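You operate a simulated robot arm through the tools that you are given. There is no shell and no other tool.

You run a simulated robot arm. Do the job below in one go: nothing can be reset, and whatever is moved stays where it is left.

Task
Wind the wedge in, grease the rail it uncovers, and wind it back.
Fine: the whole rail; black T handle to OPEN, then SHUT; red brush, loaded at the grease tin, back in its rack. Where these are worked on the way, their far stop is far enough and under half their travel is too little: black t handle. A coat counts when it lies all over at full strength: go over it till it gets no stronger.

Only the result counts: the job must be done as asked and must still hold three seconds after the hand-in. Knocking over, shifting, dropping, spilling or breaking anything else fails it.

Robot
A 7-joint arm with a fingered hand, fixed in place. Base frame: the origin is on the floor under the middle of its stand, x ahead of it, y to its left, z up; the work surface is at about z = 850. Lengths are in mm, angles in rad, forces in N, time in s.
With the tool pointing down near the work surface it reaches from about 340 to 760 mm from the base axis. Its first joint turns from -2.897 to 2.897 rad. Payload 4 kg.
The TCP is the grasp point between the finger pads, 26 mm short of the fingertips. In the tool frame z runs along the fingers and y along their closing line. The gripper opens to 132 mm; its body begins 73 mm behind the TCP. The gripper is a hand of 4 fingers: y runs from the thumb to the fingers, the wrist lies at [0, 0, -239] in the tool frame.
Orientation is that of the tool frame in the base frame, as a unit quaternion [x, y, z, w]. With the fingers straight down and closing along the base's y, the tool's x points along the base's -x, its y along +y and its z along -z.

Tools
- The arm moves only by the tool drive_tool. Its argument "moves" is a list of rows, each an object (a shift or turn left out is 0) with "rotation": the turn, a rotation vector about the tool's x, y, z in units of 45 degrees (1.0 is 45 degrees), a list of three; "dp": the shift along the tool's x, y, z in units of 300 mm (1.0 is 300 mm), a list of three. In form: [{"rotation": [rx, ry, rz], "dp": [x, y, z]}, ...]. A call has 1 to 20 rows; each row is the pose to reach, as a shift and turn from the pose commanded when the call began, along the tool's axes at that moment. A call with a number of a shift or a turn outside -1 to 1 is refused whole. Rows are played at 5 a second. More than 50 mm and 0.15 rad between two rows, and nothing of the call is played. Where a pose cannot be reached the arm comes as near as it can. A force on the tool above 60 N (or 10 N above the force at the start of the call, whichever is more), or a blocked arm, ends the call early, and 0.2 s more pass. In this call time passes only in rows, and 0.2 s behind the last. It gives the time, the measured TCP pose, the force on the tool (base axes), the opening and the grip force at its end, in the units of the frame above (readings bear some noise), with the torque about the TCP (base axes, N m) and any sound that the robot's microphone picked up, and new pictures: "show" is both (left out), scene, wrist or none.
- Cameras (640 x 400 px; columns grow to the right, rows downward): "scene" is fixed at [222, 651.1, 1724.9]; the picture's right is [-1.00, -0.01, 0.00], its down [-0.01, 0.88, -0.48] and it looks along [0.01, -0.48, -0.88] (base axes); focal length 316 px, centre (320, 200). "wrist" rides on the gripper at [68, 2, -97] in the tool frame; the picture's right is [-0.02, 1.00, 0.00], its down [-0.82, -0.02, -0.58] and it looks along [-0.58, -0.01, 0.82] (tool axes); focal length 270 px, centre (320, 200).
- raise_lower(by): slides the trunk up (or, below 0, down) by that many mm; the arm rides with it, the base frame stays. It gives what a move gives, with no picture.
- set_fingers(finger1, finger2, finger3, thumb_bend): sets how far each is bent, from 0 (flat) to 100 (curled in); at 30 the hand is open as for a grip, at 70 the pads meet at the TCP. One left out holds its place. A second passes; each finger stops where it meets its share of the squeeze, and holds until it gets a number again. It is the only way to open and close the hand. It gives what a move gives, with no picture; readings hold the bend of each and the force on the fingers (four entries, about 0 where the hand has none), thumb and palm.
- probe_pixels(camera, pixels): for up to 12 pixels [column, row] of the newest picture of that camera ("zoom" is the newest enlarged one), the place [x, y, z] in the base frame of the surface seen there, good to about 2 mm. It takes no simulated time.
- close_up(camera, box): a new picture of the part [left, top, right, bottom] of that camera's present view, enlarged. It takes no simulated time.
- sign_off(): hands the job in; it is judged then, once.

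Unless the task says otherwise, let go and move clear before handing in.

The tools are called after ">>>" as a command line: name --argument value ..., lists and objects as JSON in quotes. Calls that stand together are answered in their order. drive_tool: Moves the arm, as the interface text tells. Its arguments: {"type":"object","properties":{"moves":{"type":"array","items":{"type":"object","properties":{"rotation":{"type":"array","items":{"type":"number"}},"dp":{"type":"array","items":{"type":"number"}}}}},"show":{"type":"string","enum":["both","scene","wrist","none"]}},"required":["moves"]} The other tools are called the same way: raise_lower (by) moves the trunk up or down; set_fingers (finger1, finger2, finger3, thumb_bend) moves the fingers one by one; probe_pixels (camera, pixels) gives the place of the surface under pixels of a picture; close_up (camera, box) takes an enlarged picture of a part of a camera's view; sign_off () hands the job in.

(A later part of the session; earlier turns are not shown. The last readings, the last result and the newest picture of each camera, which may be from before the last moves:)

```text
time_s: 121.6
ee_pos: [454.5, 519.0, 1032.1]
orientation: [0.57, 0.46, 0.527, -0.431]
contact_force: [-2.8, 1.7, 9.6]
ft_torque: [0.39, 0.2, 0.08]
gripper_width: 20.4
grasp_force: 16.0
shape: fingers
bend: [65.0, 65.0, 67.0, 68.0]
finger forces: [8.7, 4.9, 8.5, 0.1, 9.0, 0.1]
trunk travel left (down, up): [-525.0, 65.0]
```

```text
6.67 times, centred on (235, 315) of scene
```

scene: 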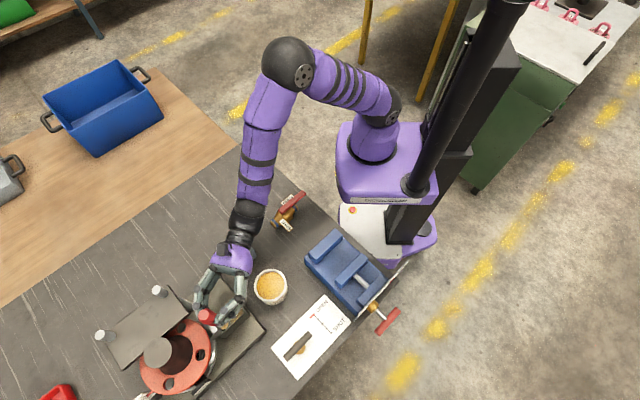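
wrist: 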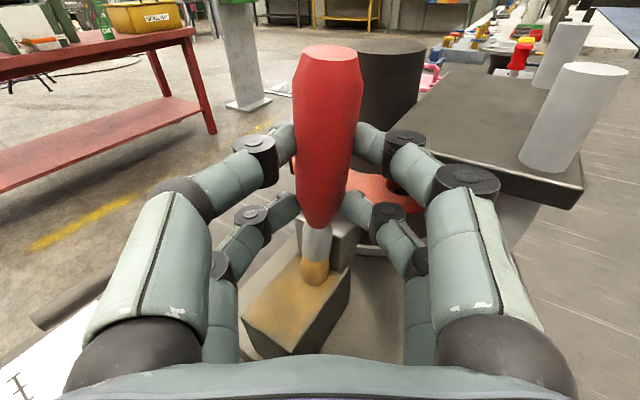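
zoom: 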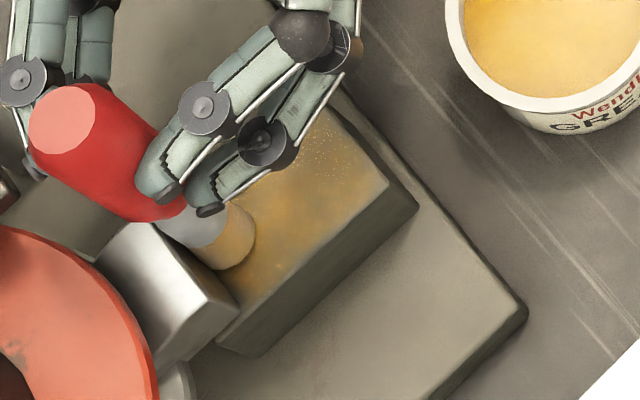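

The coat now reaches most of the way to the wedge. Contact is 9.6 N, so I'll ease 1 mm and sweep back across, slightly closer to the wedge.

>>> drive_tool --moves '[{"dp": [0.0033, 0, -0.0002]}, {"dp": [0.0044, 0.009, 0.0135]}, {"dp": [0.005, -0.0049, 0.0229]}, {"dp": [0.0056, -0.0187, 0.0319]}, {"dp": [0.0062, -0.0328, 0.0409]}, {"dp": [0.0069, -0.0467, 0.0502]}, {"dp": [0.0075, -0.0606, 0.0593]}, {"dp": [0.0081, -0.0747, 0.0682]}]' --show "wrist"

>>> close_up --camera "wrist" --box '[230, 180, 410, 360]'

>>> close_up --camera "scene" --box '[205, 285, 265, 345]'

```text
time_s: 123.4
ee_pos: [438.4, 542.8, 1033.0]
orientation: [0.57, 0.461, 0.526, -0.431]
contact_force: [-1.4, -5.8, 3.2]
ft_torque: [-0.28, -0.04, -0.04]
gripper_width: 20.9
grasp_force: 16.6
shape: fingers
bend: [64.0, 68.0, 71.0, 67.0]
finger forces: [6.3, 10.0, 8.1, 0.1, 8.1, 0.0]
trunk travel left (down, up): [-525.0, 65.0]
```

wrist: 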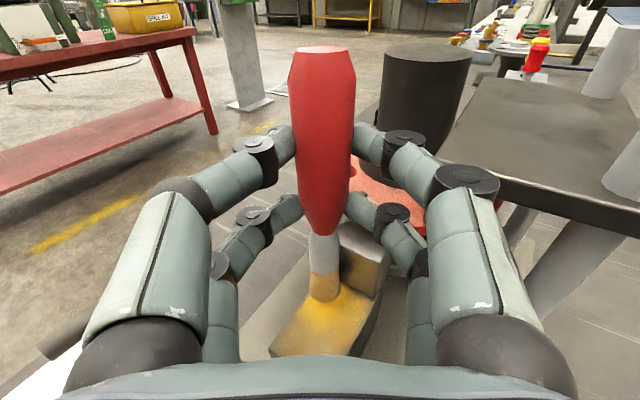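

```text
2.22 times, centred on (320, 270) of wrist
```

zoom: 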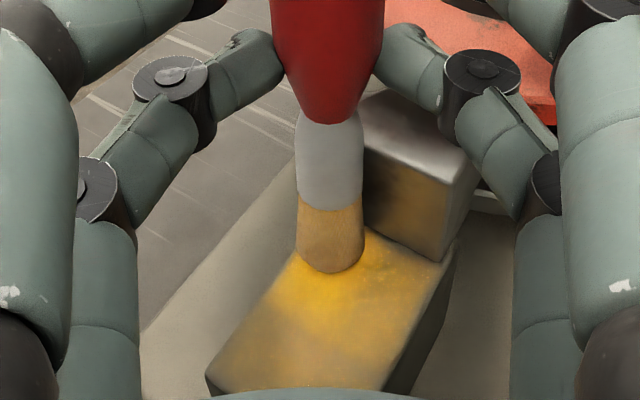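

```text
6.67 times, centred on (235, 315) of scene
```

zoom: 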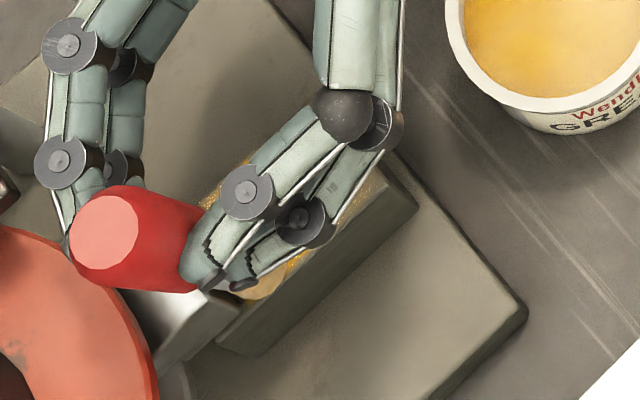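

The coat beside the wedge is now bright and strong, but the brush is leaning on the wedge (-5.8 N), so I'll pull back slightly. Next I'll run a lengthwise lane down the far edge toward the near end.

>>> drive_tool --moves '[{"dp": [-0.0009, 0.0001, -0.0119]}, {"dp": [-0.0026, -0.0146, -0.0343]}, {"dp": [-0.0043, -0.0291, -0.0563]}, {"dp": [-0.006, -0.0438, -0.0788]}, {"dp": [-0.0078, -0.0582, -0.1011]}, {"dp": [-0.0095, -0.073, -0.1232]}, {"dp": [-0.0105, -0.0627, -0.1381]}, {"dp": [-0.0104, -0.0504, -0.138]}]' --show "wrist"

>>> close_up --camera "wrist" --box '[230, 180, 410, 360]'

```text
time_s: 125.2
ee_pos: [416.0, 504.9, 1031.8]
orientation: [0.57, 0.46, 0.527, -0.431]
contact_force: [0.0, 1.2, 1.5]
ft_torque: [0.03, 0.05, 0.02]
gripper_width: 20.4
grasp_force: 15.1
shape: fingers
bend: [64.0, 66.0, 68.0, 68.0]
finger forces: [7.8, 7.1, 7.0, 0.0, 8.3, 0.0]
trunk travel left (down, up): [-525.0, 65.0]
```

wrist: 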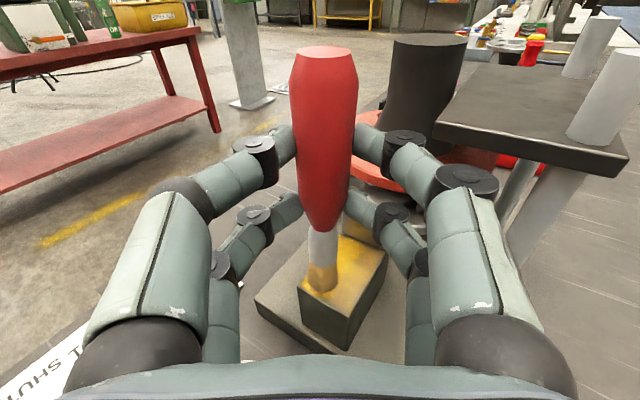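

```text
2.22 times, centred on (320, 270) of wrist
```

zoom: 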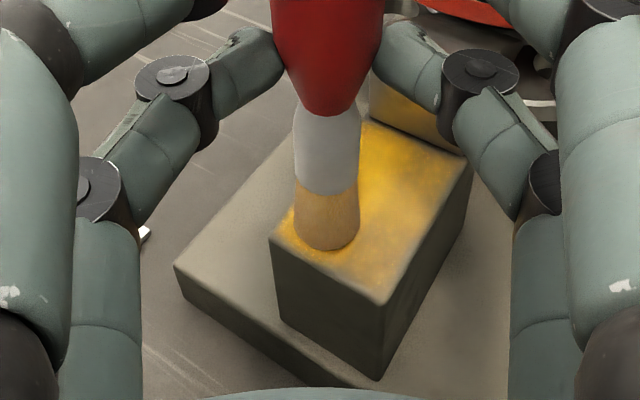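

Light strokes work well, at 1.5 N with the brush steady. I'll continue with the middle lanes, up and back.

>>> drive_tool --moves '[{"dp": [0.0001, 0.0147, 0.0226]}, {"dp": [0.0018, 0.0292, 0.0446]}, {"dp": [0.0035, 0.0439, 0.067]}, {"dp": [0.0052, 0.0583, 0.0891]}, {"dp": [0.0067, 0.0713, 0.1087]}, {"dp": [0.0057, 0.0935, 0.094]}, {"dp": [0.004, 0.079, 0.0719]}, {"dp": [0.0023, 0.0643, 0.0495]}, {"dp": [0.0006, 0.0499, 0.0272]}, {"dp": [-0.0011, 0.0351, 0.005]}, {"dp": [-0.0027, 0.0225, -0.0146]}, {"dp": [-0.0036, 0.0446, -0.029]}]' --show "wrist"

>>> close_up --camera "wrist" --box '[230, 180, 410, 360]'

>>> close_up --camera "scene" --box '[205, 285, 265, 345]'

```text
time_s: 127.8
ee_pos: [424.7, 494.8, 1032.6]
orientation: [0.569, 0.461, 0.526, -0.432]
contact_force: [-0.2, 3.2, 7.1]
ft_torque: [0.44, -0.01, 0.04]
gripper_width: 20.6
grasp_force: 15.1
shape: fingers
bend: [65.0, 64.0, 67.0, 68.0]
finger forces: [8.6, 5.8, 6.1, 0.1, 9.3, 0.1]
trunk travel left (down, up): [-525.0, 65.0]
```

wrist: 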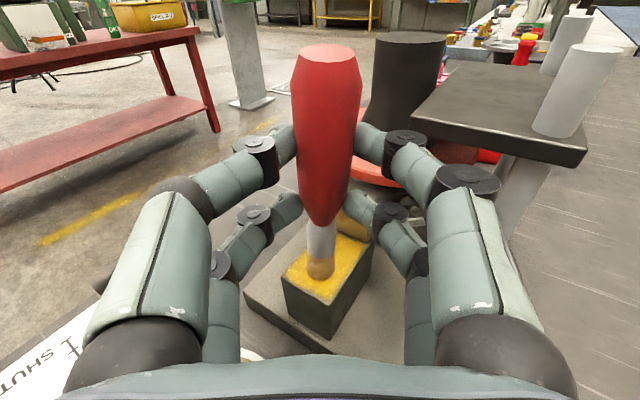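

```text
2.22 times, centred on (320, 270) of wrist
```

zoom: 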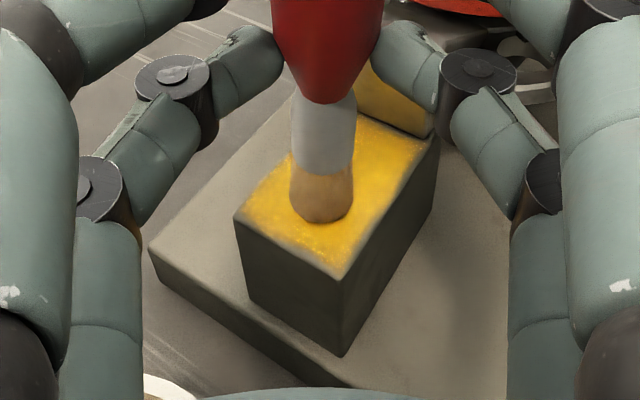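

```text
6.67 times, centred on (235, 315) of scene
```

zoom: 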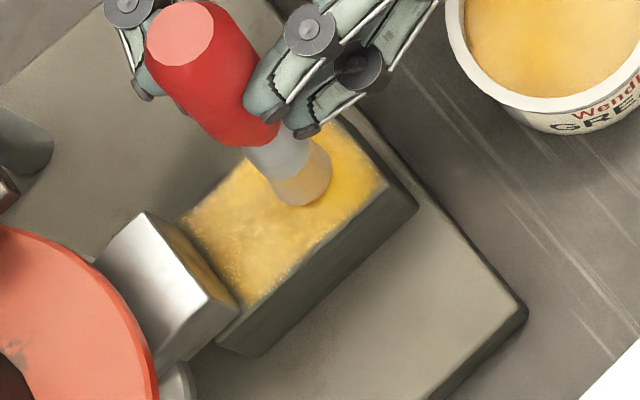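

Coverage is nearly complete and strong in the middle; the outer edges are a bit paler. I'll sweep the right-hand edge lane up and back.

>>> drive_tool --moves '[{"dp": [0.0031, 0.0203, 0.0184]}, {"dp": [0.0049, 0.0347, 0.0407]}, {"dp": [0.0066, 0.0494, 0.0632]}, {"dp": [0.0083, 0.0639, 0.0852]}, {"dp": [0.01, 0.0786, 0.1076]}, {"dp": [0.0096, 0.087, 0.1019]}, {"dp": [0.0079, 0.0725, 0.0799]}, {"dp": [0.0062, 0.0578, 0.0574]}, {"dp": [0.0045, 0.043, 0.0353]}, {"dp": [0.0028, 0.0286, 0.0129]}, {"dp": [0.0011, 0.0138, -0.0092]}]' --show "wrist"

>>> close_up --camera "wrist" --box '[230, 180, 410, 360]'

>>> close_up --camera "scene" --box '[205, 285, 265, 345]'

```text
time_s: 130.2
ee_pos: [429.8, 491.0, 1031.8]
orientation: [0.57, 0.461, 0.526, -0.431]
contact_force: [0.3, 0.8, 3.0]
ft_torque: [0.07, -0.02, 0.04]
gripper_width: 21.0
grasp_force: 15.2
shape: fingers
bend: [64.0, 66.0, 68.0, 68.0]
finger forces: [7.3, 7.5, 6.4, 0.0, 8.4, 0.0]
trunk travel left (down, up): [-525.0, 65.0]
```

wrist: 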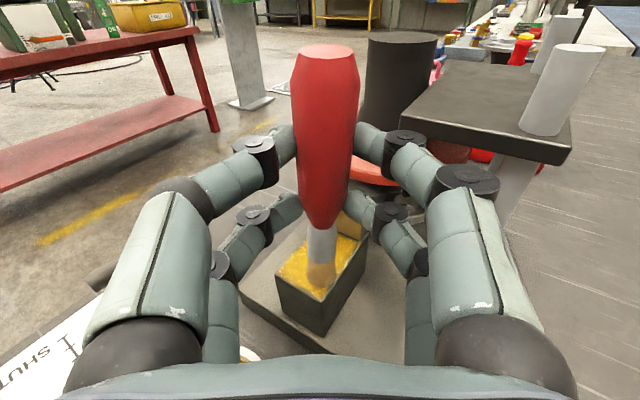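

```text
2.22 times, centred on (320, 270) of wrist
```

zoom: 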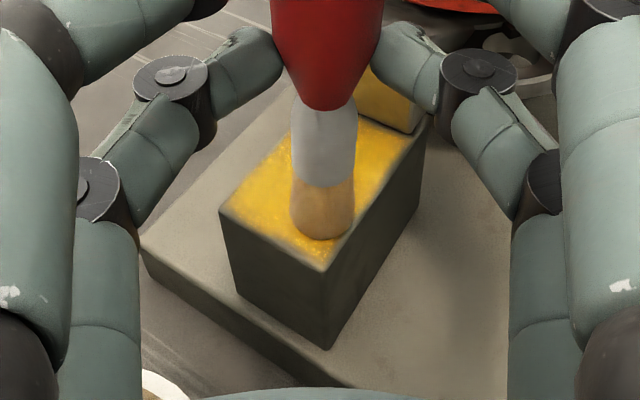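

```text
6.67 times, centred on (235, 315) of scene
```

zoom: 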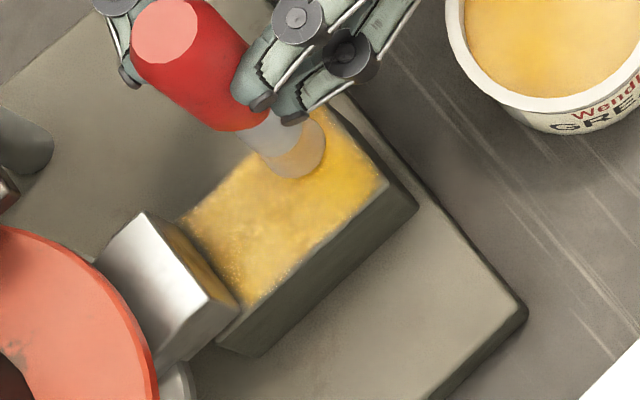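

The grip is steady at 3 N. Next I'll go along the near end, up the left edge, and across beside the wedge.

>>> drive_tool --moves '[{"dp": [0.0008, -0.0239, 0.0117]}, {"dp": [0.0017, -0.0464, 0.0264]}, {"dp": [0.0027, -0.0686, 0.0408]}, {"dp": [0.0038, -0.0865, 0.0565]}, {"dp": [0.0055, -0.0717, 0.0786]}, {"dp": [0.0072, -0.0573, 0.101]}, {"dp": [0.0089, -0.0426, 0.1234]}, {"dp": [0.0106, -0.0282, 0.1454]}, {"dp": [0.0122, -0.0152, 0.1651]}, {"dp": [0.0116, 0.0106, 0.1558]}, {"dp": [0.0106, 0.033, 0.1415]}, {"dp": [0.0096, 0.0552, 0.1267]}, {"dp": [0.0088, 0.0749, 0.1141]}]' --show "wrist"

>>> close_up --camera "wrist" --box '[230, 180, 410, 360]'

>>> close_up --camera "scene" --box '[205, 285, 265, 345]'

```text
time_s: 133.0
ee_pos: [459.0, 519.6, 1031.9]
orientation: [0.57, 0.461, 0.526, -0.431]
contact_force: [-4.3, -1.7, 1.5]
ft_torque: [-0.03, 0.24, 0.14]
gripper_width: 20.6
grasp_force: 15.6
shape: fingers
bend: [64.0, 67.0, 68.0, 68.0]
finger forces: [7.7, 6.3, 9.6, 0.0, 8.5, 0.1]
trunk travel left (down, up): [-525.0, 65.0]
```

wrist: 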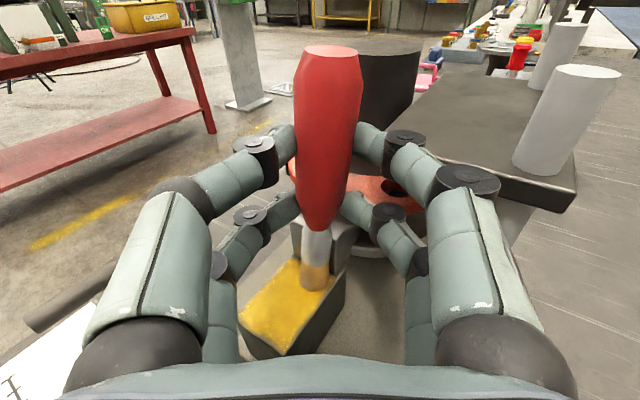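

```text
2.22 times, centred on (320, 270) of wrist
```

zoom: 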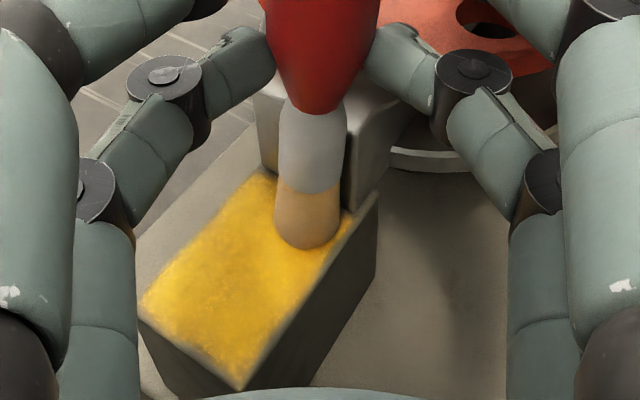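

```text
6.67 times, centred on (235, 315) of scene
```

zoom: 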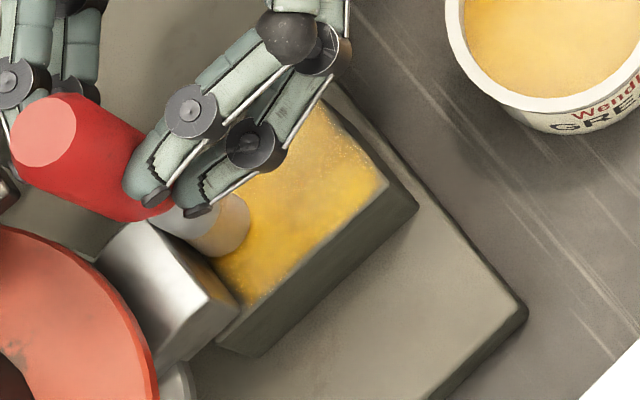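

The coat now covers essentially the whole face. I'll lift off and move back a little so I can inspect it without the hand in the way.

>>> drive_tool --moves '[{"dp": [0.0067, -0.0055, -0.0112]}, {"dp": [0.067, -0.0055, -0.0112]}, {"dp": [0.13, -0.0055, -0.05]}, {"dp": [0.2, -0.0055, -0.13]}, {"dp": [0.25, -0.0055, -0.23]}, {"dp": [0.25, -0.0055, -0.33]}]' --show "both"

>>> close_up --camera "scene" --box '[205, 285, 265, 345]'

>>> close_up --camera "scene" --box '[220, 295, 252, 325]'

>>> close_up --camera "wrist" --box '[230, 160, 410, 340]'

```text
time_s: 134.4
ee_pos: [438.3, 427.7, 1115.9]
orientation: [0.57, 0.461, 0.526, -0.431]
contact_force: [0.0, 0.4, 1.1]
ft_torque: [0.03, -0.04, 0.01]
gripper_width: 20.7
grasp_force: 14.9
shape: fingers
bend: [64.0, 66.0, 68.0, 68.0]
finger forces: [7.3, 7.8, 6.4, 0.1, 8.5, 0.1]
trunk travel left (down, up): [-525.0, 65.0]
```

scene: 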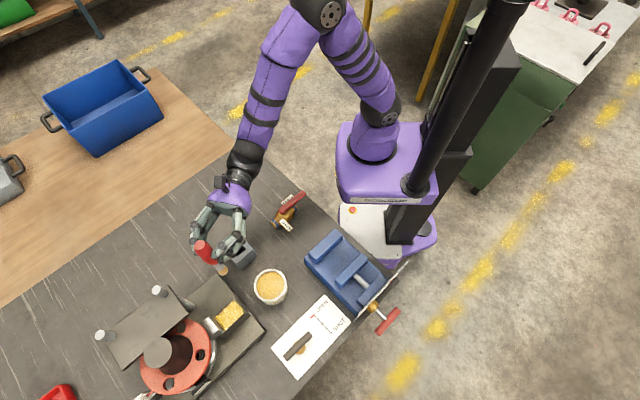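
wrist: 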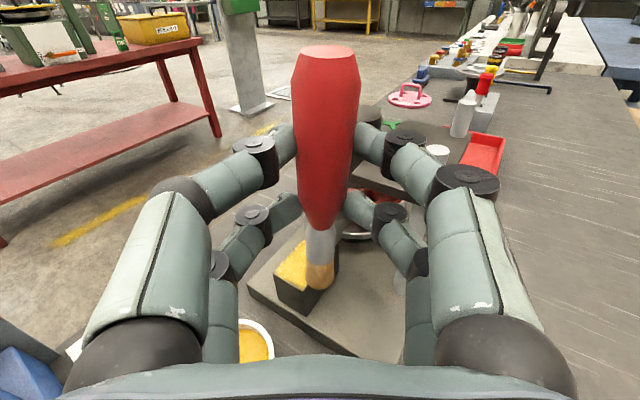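

```text
6.67 times, centred on (235, 315) of scene
```

zoom: 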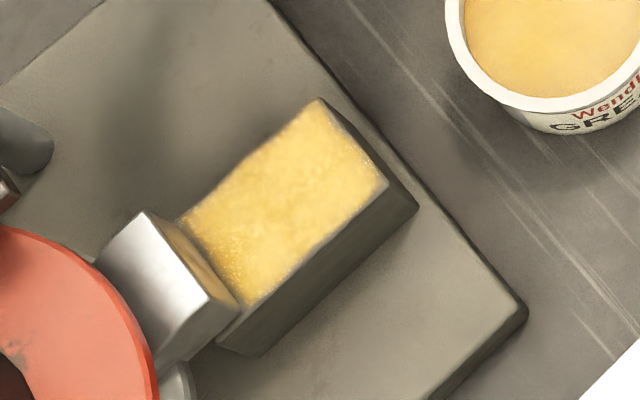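

```text
13.33 times, centred on (236, 310) of scene
```

zoom: 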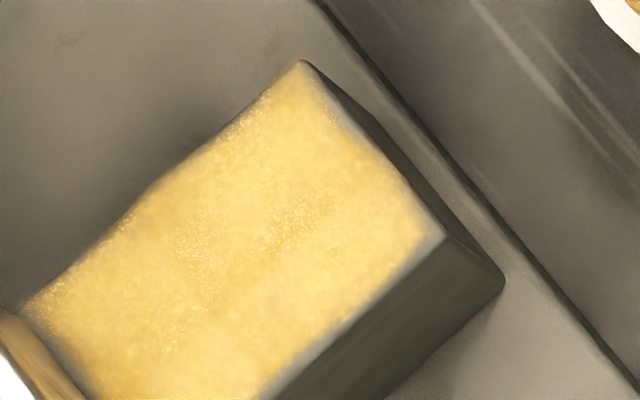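

```text
2.22 times, centred on (320, 250) of wrist
```

zoom: 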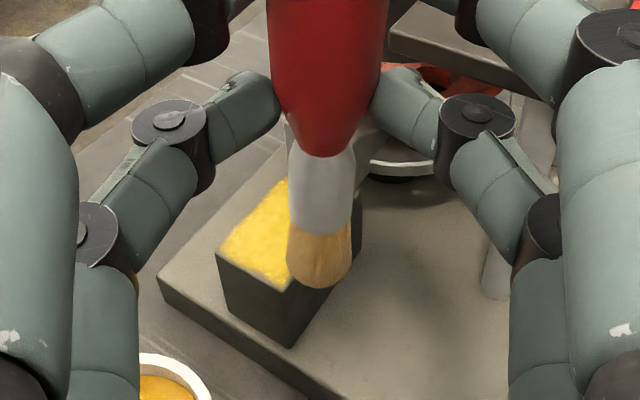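

The whole face is coated. I'll look closely at the strip beside the wedge and at the edges for any thin spots.

>>> close_up --camera "scene" --box '[212, 308, 236, 332]'

>>> close_up --camera "scene" --box '[226, 296, 250, 320]'

>>> close_up --camera "scene" --box '[205, 240, 245, 290]'

```text
16.00 times, centred on (224, 320) of scene
```

zoom: 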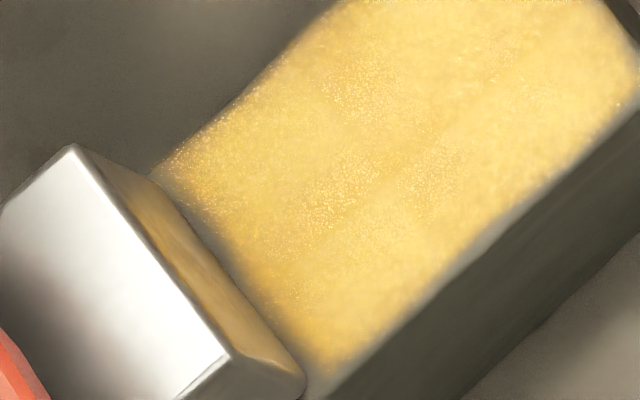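

```text
16.00 times, centred on (238, 308) of scene
```

zoom: 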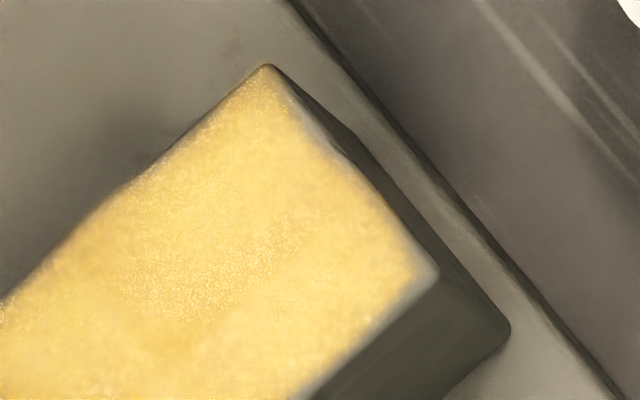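

```text
8.00 times, centred on (225, 265) of scene
```

zoom: 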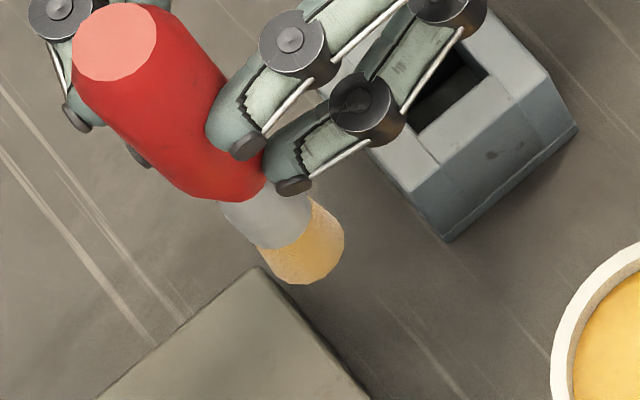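

The coat is strong everywhere except for a thin fade along the far lower edge (zoom (450,260)–(330,370)), at the corner by the wedge, and right against the wedge. I'll re-measure the tip offset and go over those again.

>>> probe_pixels --camera "zoom" --pixels '[[115, 42], [265, 270], [300, 281], [325, 270], [340, 240], [280, 225], [305, 260]]'

>>> probe_pixels --camera "wrist" --pixels '[[327, 52], [320, 240], [320, 270], [320, 285], [308, 278], [332, 278]]'

```text
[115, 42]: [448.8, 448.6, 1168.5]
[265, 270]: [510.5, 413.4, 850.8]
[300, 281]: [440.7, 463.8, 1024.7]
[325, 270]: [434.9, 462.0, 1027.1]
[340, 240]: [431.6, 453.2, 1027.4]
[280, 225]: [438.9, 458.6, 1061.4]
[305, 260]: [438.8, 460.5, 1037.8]
```

```text
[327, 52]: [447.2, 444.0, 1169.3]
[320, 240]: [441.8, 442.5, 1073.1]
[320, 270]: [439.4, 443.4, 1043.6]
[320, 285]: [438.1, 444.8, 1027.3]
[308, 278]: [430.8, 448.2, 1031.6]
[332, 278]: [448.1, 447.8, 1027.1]
```

The brush has tilted slightly, so the tip now leads: it is at about TCP + (1.5, 24, -95). I'll bring it above the far-edge lane near the wedge.

>>> drive_tool --moves '[{"dp": [-0.01, -0.025, 0.08]}, {"dp": [-0.04, -0.05, 0.16]}, {"dp": [-0.09, -0.0775, 0.24]}, {"dp": [-0.15, -0.1027, 0.314]}, {"dp": [-0.2107, -0.1027, 0.314]}]' --show "both"

>>> close_up --camera "wrist" --box '[230, 160, 410, 340]'

>>> close_up --camera "scene" --box '[205, 285, 265, 345]'

```text
time_s: 135.6
ee_pos: [426.2, 522.8, 1045.3]
orientation: [0.57, 0.461, 0.527, -0.431]
contact_force: [-0.5, -0.1, -1.1]
ft_torque: [-0.03, 0.03, -0.04]
gripper_width: 20.8
grasp_force: 14.5
shape: fingers
bend: [64.0, 66.0, 68.0, 68.0]
finger forces: [7.2, 7.8, 6.5, 0.1, 8.5, 0.1]
trunk travel left (down, up): [-525.0, 65.0]
```

scene: 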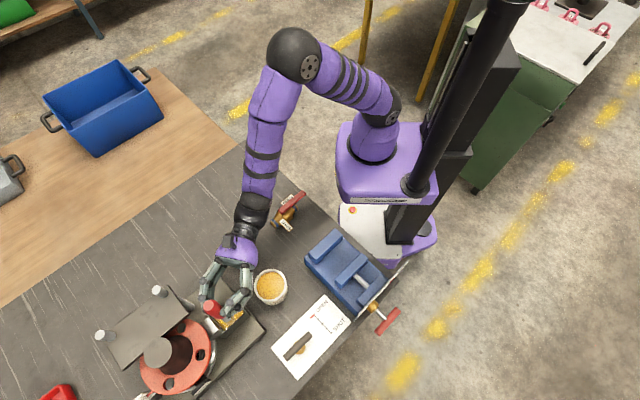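
wrist: 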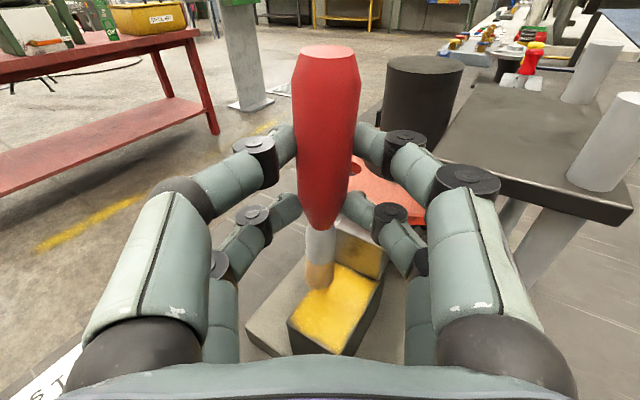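

```text
2.22 times, centred on (320, 250) of wrist
```

zoom: 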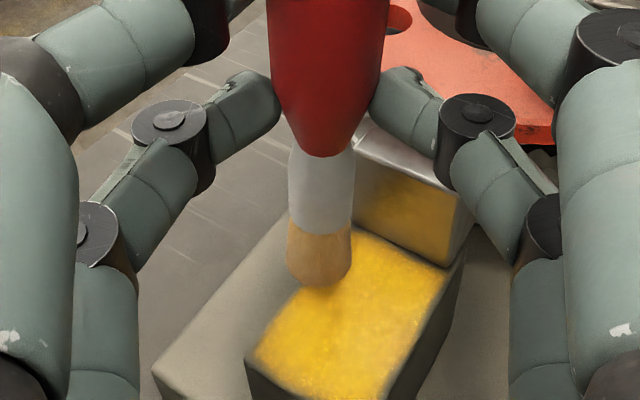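

```text
6.67 times, centred on (235, 315) of scene
```

zoom: 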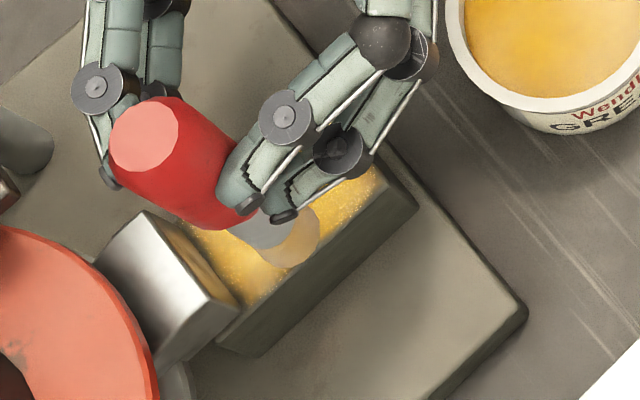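

>>> probe_pixels --camera "zoom" --pixels '[[290, 255], [275, 262], [312, 235], [295, 240]]'

>>> probe_pixels --camera "wrist" --pixels '[[319, 285], [310, 278], [331, 278], [319, 270], [300, 300], [325, 290]]'

```text
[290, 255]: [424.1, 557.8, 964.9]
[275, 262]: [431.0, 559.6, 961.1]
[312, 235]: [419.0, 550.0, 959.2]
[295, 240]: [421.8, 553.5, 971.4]
```

```text
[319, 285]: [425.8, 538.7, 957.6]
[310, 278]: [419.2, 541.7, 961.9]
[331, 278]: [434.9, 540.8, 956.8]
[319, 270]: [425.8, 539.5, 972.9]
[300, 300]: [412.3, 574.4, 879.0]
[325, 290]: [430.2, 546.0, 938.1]
```

The tip is centred on the far-edge lane (s≈690, t≈-87). I'll lower carefully until it touches.

>>> drive_tool --moves '[{"dp": [-0.0167, 0, 0.0012]}, {"dp": [-0.0333, 0, 0.0025]}, {"dp": [-0.0367, 0, 0.0028]}]' --show "wrist"

>>> close_up --camera "wrist" --box '[230, 160, 410, 340]'

```text
time_s: 136.4
ee_pos: [426.2, 523.5, 1034.7]
orientation: [0.57, 0.461, 0.526, -0.432]
contact_force: [-0.5, 0.2, -0.7]
ft_torque: [-0.02, 0.03, -0.01]
gripper_width: 21.0
grasp_force: 14.7
shape: fingers
bend: [64.0, 66.0, 68.0, 68.0]
finger forces: [7.3, 7.8, 6.5, 0.0, 8.5, 0.0]
trunk travel left (down, up): [-525.0, 65.0]
```

wrist: 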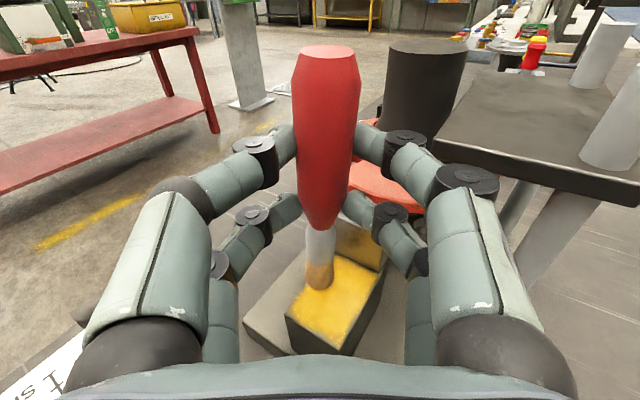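

```text
2.22 times, centred on (320, 250) of wrist
```

zoom: 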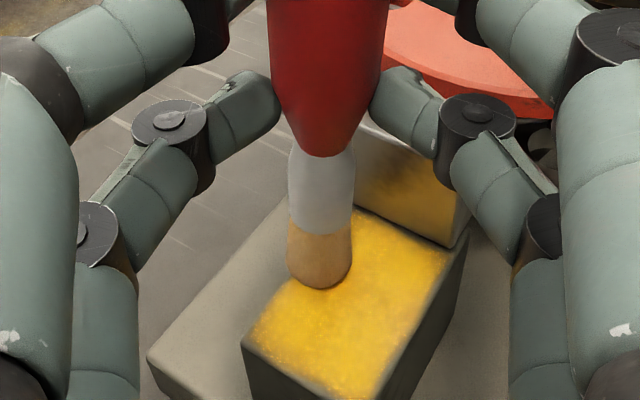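

>>> drive_tool --moves '[{"dp": [-0.005, 0, 0]}, {"dp": [-0.007, 0, 0]}]' --show "none"

>>> drive_tool --moves '[{"dp": [-0.0025, 0, 0]}]' --show "wrist"

>>> close_up --camera "wrist" --box '[230, 160, 410, 340]'

```text
time_s: 137.0
ee_pos: [426.3, 523.1, 1031.6]
orientation: [0.569, 0.46, 0.527, -0.432]
contact_force: [-0.7, 0.5, 2.4]
ft_torque: [0.04, -0.03, 0.01]
gripper_width: 20.7
grasp_force: 15.4
shape: fingers
bend: [64.0, 66.0, 68.0, 68.0]
finger forces: [7.2, 7.9, 6.5, 0.1, 8.6, 0.1]
trunk travel left (down, up): [-525.0, 65.0]
```

```text
time_s: 137.4
ee_pos: [425.4, 522.6, 1031.4]
orientation: [0.569, 0.461, 0.527, -0.431]
contact_force: [0.3, -0.2, 6.4]
ft_torque: [0.15, -0.04, -0.01]
gripper_width: 20.7
grasp_force: 15.4
shape: fingers
bend: [64.0, 66.0, 68.0, 68.0]
finger forces: [7.0, 7.8, 6.5, 0.1, 8.8, 0.0]
trunk travel left (down, up): [-525.0, 65.0]
```

wrist: 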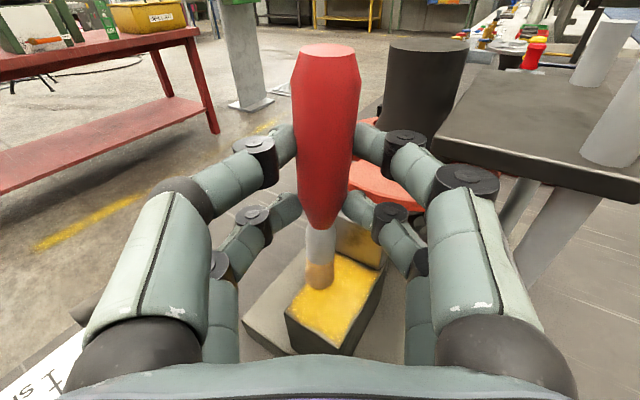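

```text
2.22 times, centred on (320, 250) of wrist
```

zoom: 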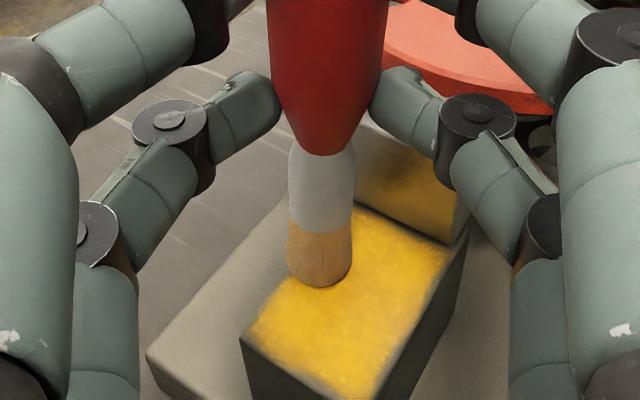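

Contact is made at 6 N. I'll ease 0.5 mm and sweep up to the wedge corner, across beside the wedge and back.

>>> drive_tool --moves '[{"dp": [0.0033, 0.0176, 0.0202]}, {"dp": [0.0046, 0.0283, 0.037]}, {"dp": [0.0039, 0.0499, 0.0269]}, {"dp": [0.0029, 0.072, 0.0124]}, {"dp": [0.0019, 0.0945, -0.0023]}, {"dp": [0.001, 0.1166, -0.0167]}, {"dp": [-0.0007, 0.1022, -0.0391]}, {"dp": [0.0002, 0.0797, -0.0244]}, {"dp": [0.0012, 0.0576, -0.0099]}, {"dp": [0.0022, 0.0351, 0.0048]}, {"dp": [0.0032, 0.0127, 0.0192]}]' --show "wrist"

>>> close_up --camera "wrist" --box '[230, 160, 410, 340]'

>>> close_up --camera "scene" --box '[205, 285, 265, 345]'

```text
time_s: 139.8
ee_pos: [430.9, 527.8, 1031.7]
orientation: [0.571, 0.461, 0.526, -0.43]
contact_force: [1.3, -1.2, 7.2]
ft_torque: [-0.05, -0.23, -0.01]
gripper_width: 20.9
grasp_force: 15.3
shape: fingers
bend: [64.0, 66.0, 69.0, 68.0]
finger forces: [6.9, 9.5, 6.3, 0.1, 8.2, 0.1]
trunk travel left (down, up): [-525.0, 65.0]
```

wrist: 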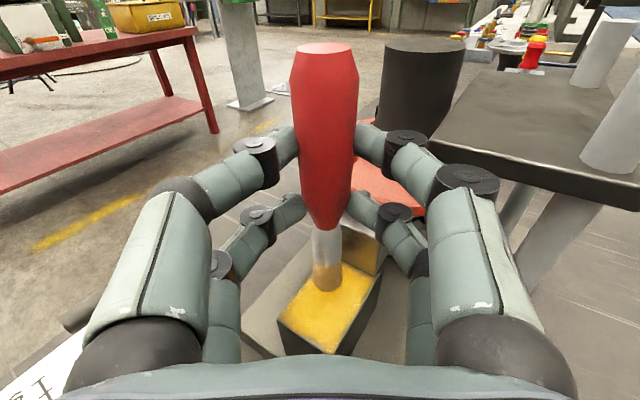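

```text
2.22 times, centred on (320, 250) of wrist
```

zoom: 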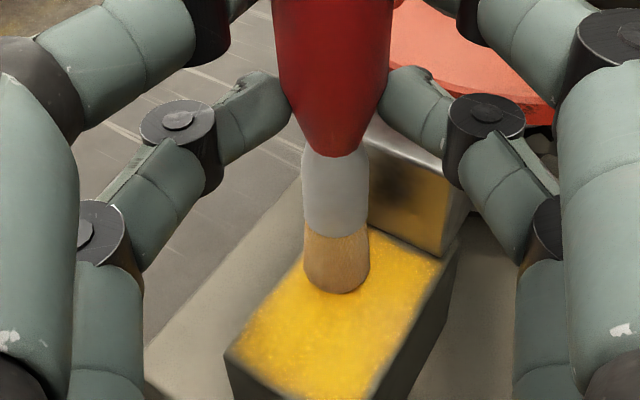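

```text
6.67 times, centred on (235, 315) of scene
```

zoom: 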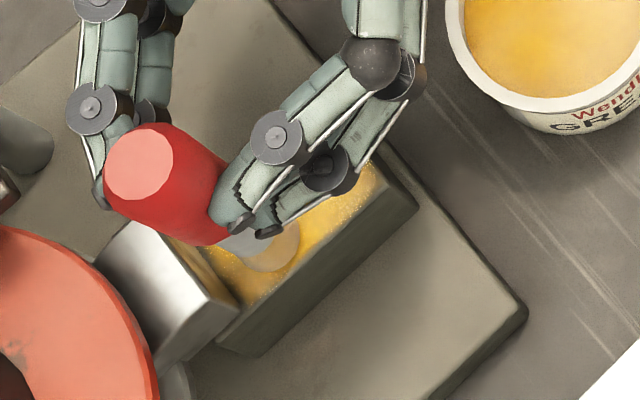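

Still steady. I'll continue down the far edge, across the near end, and up the other edge to the wedge.

>>> drive_tool --moves '[{"dp": [-0.0006, -0.0172, -0.0203]}, {"dp": [-0.0023, -0.0319, -0.0427]}, {"dp": [-0.004, -0.0464, -0.0648]}, {"dp": [-0.0057, -0.0611, -0.0872]}, {"dp": [-0.0071, -0.0692, -0.1055]}, {"dp": [-0.0081, -0.047, -0.1203]}, {"dp": [-0.0091, -0.0246, -0.1347]}, {"dp": [-0.0101, -0.002, -0.1494]}, {"dp": [-0.011, 0.0201, -0.1638]}, {"dp": [-0.0096, 0.0401, -0.1454]}, {"dp": [-0.0079, 0.0548, -0.1233]}, {"dp": [-0.0061, 0.0692, -0.1009]}, {"dp": [-0.0044, 0.084, -0.0788]}, {"dp": [-0.0027, 0.0987, -0.0564]}, {"dp": [-0.0013, 0.1068, -0.0381]}]' --show "wrist"

>>> close_up --camera "wrist" --box '[230, 160, 410, 340]'

>>> close_up --camera "scene" --box '[205, 285, 265, 345]'

```text
time_s: 143.0
ee_pos: [460.4, 509.0, 1030.7]
orientation: [0.57, 0.461, 0.526, -0.431]
contact_force: [-4.5, -5.0, 2.2]
ft_torque: [-0.38, 0.4, 0.21]
gripper_width: 21.5
grasp_force: 18.1
shape: fingers
bend: [62.0, 71.0, 71.0, 68.0]
finger forces: [7.4, 8.3, 15.0, 0.0, 6.2, 0.1]
trunk travel left (down, up): [-525.0, 65.0]
```

wrist: 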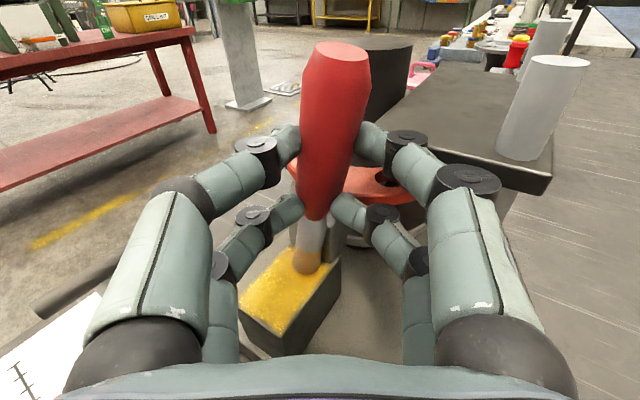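

```text
2.22 times, centred on (320, 250) of wrist
```

zoom: 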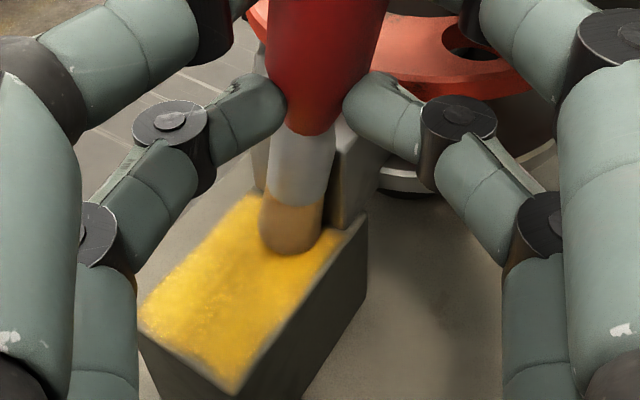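

```text
6.67 times, centred on (235, 315) of scene
```

zoom: 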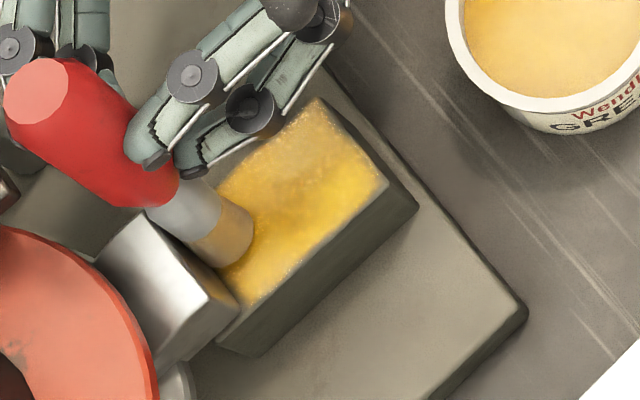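

The brush is now leaning on the wedge and tilted, so I'll back away from the wedge first and then lift to inspect.

>>> drive_tool --moves '[{"dp": [0.004, -0.0147, -0.0232]}, {"dp": [0.015, -0.0147, -0.0232]}, {"dp": [0.08, -0.0147, -0.0232]}, {"dp": [0.16, -0.0147, -0.06]}, {"dp": [0.24, -0.0147, -0.14]}, {"dp": [0.25, -0.0147, -0.24]}, {"dp": [0.25, -0.0147, -0.32]}]' --show "both"

>>> close_up --camera "scene" --box '[212, 308, 236, 332]'

>>> close_up --camera "scene" --box '[226, 296, 250, 320]'

>>> close_up --camera "scene" --box '[195, 230, 245, 290]'

```text
time_s: 144.6
ee_pos: [437.7, 422.1, 1112.1]
orientation: [0.57, 0.461, 0.527, -0.431]
contact_force: [0.0, -0.2, -1.2]
ft_torque: [-0.04, -0.03, 0.02]
gripper_width: 21.0
grasp_force: 11.3
shape: fingers
bend: [63.0, 69.0, 70.0, 68.0]
finger forces: [7.4, 4.5, 4.3, 0.0, 7.9, 0.1]
trunk travel left (down, up): [-525.0, 65.0]
```

scene: 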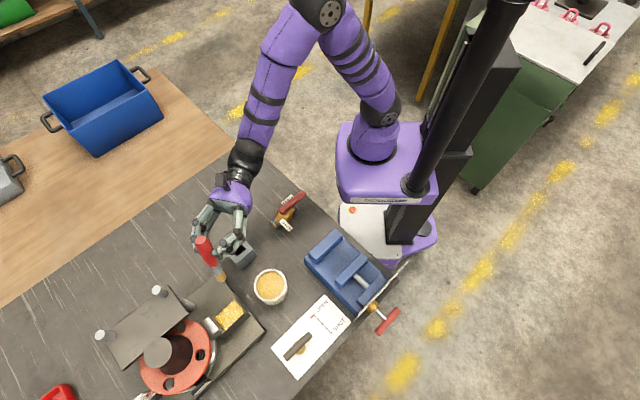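
wrist: 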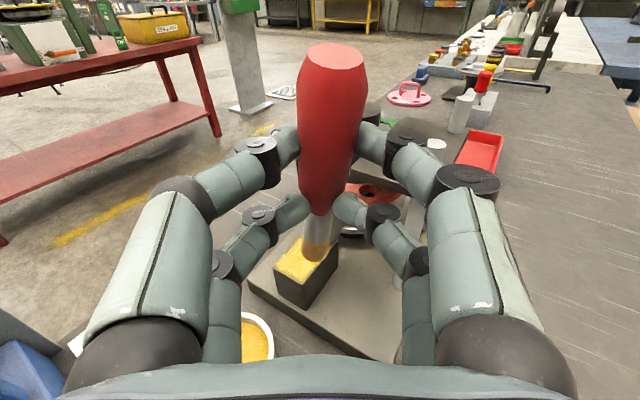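

```text
16.00 times, centred on (224, 320) of scene
```

zoom: 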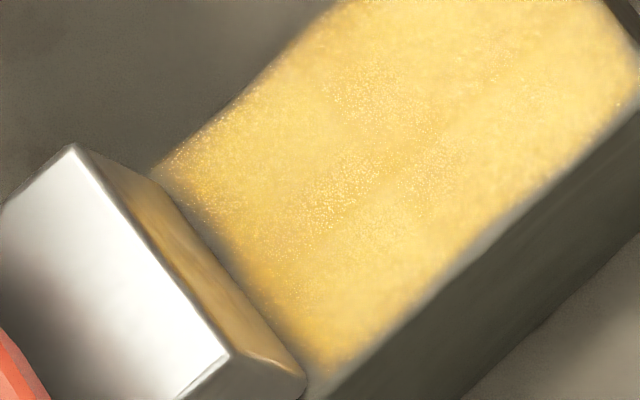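

```text
16.00 times, centred on (238, 308) of scene
```

zoom: 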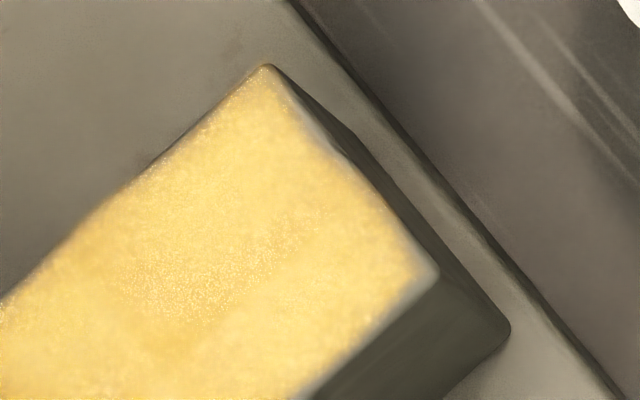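

```text
6.67 times, centred on (220, 260) of scene
```

zoom: 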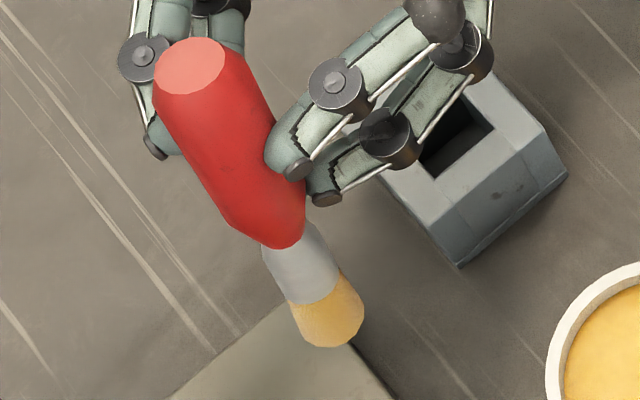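

The coat looks the same after the second pass, so the edges I went over aren't getting stronger. The middle wasn't re-covered in that pass, so I'll give it one more. First I'll check how the brush now sits in the hand.

>>> close_up --camera "wrist" --box '[220, 30, 420, 320]'

>>> probe_pixels --camera "zoom" --pixels '[[330, 40], [325, 120], [315, 260], [312, 295], [310, 315], [295, 310], [330, 310]]'

>>> close_up --camera "scene" --box '[195, 230, 245, 290]'

>>> probe_pixels --camera "zoom" --pixels '[[190, 65], [325, 340], [345, 330], [358, 310], [300, 320], [330, 310]]'

```text
1.38 times, centred on (320, 175) of wrist
```

zoom: 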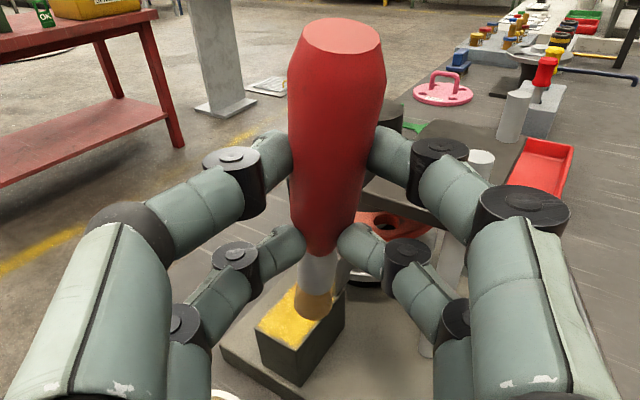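

```text
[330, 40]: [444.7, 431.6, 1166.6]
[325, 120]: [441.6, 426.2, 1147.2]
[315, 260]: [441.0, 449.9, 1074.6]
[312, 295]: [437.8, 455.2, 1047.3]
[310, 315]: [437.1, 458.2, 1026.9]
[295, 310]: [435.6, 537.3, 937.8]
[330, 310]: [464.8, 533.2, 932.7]
```

```text
6.67 times, centred on (220, 260) of scene
```

zoom: 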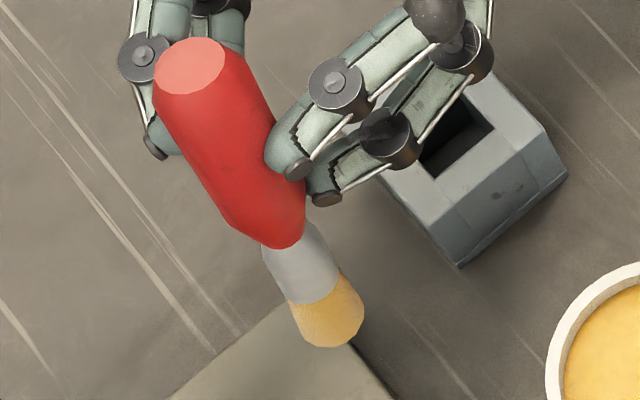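

```text
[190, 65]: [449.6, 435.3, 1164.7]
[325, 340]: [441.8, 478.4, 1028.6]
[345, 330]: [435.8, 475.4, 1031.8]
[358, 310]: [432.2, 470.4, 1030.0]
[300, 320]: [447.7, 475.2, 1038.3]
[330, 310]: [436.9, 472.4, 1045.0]
```

The brush has swung so its tip leads by about 14°, the direction that loosens the grip. Forward strokes push it back upright, so I'll do the middle with forward-only strokes. First I'll position above the near end of the centre lane.

>>> drive_tool --moves '[{"dp": [-0.02, -0.032, 0.0568]}, {"dp": [-0.06, -0.064, 0.1135]}, {"dp": [-0.12, -0.0957, 0.1703]}, {"dp": [-0.18, -0.0957, 0.1703]}, {"dp": [-0.2187, -0.0957, 0.1703]}]' --show "both"

>>> close_up --camera "wrist" --box '[230, 160, 410, 340]'

>>> close_up --camera "scene" --box '[205, 275, 265, 335]'

```text
time_s: 145.8
ee_pos: [418.0, 474.1, 1044.3]
orientation: [0.57, 0.461, 0.526, -0.431]
contact_force: [-0.4, 0.4, -0.2]
ft_torque: [-0.01, -0.03, 0.02]
gripper_width: 21.0
grasp_force: 12.1
shape: fingers
bend: [63.0, 69.0, 70.0, 68.0]
finger forces: [7.3, 4.5, 4.2, 0.0, 8.0, 0.0]
trunk travel left (down, up): [-525.0, 65.0]
```

scene: 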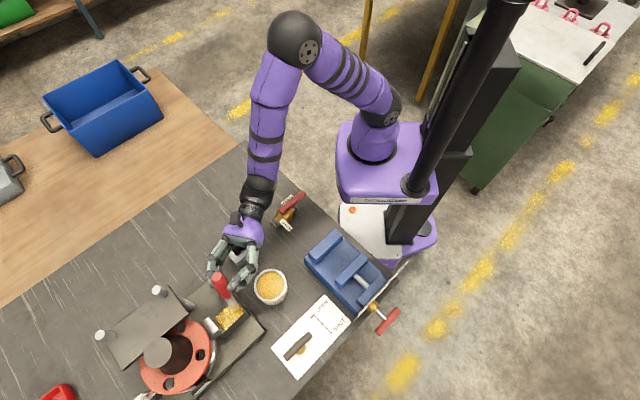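
wrist: 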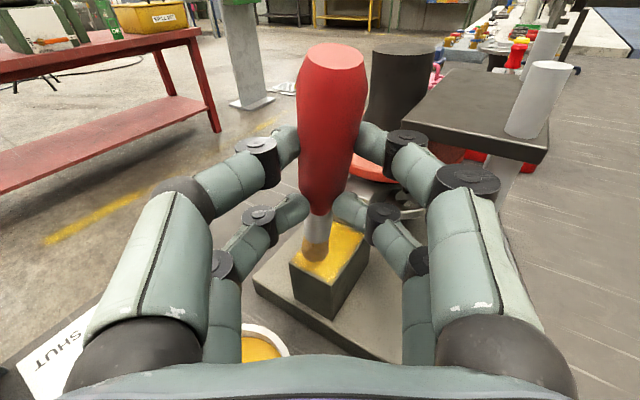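

```text
2.22 times, centred on (320, 250) of wrist
```

zoom: 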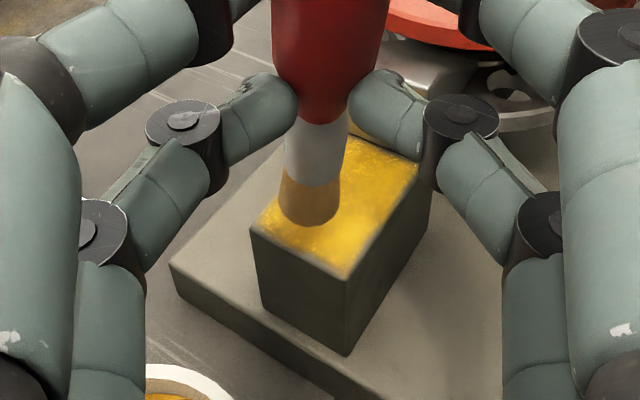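

```text
6.67 times, centred on (235, 305) of scene
```

zoom: 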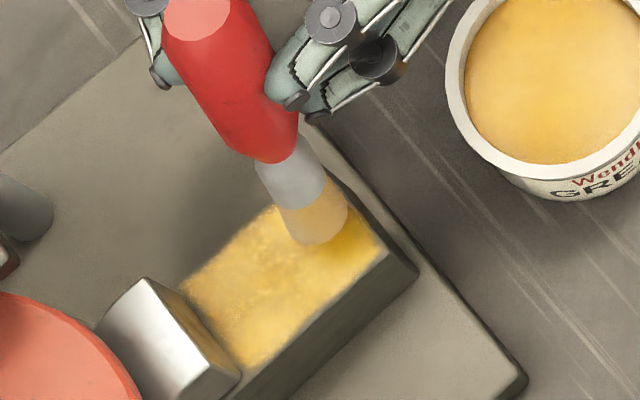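

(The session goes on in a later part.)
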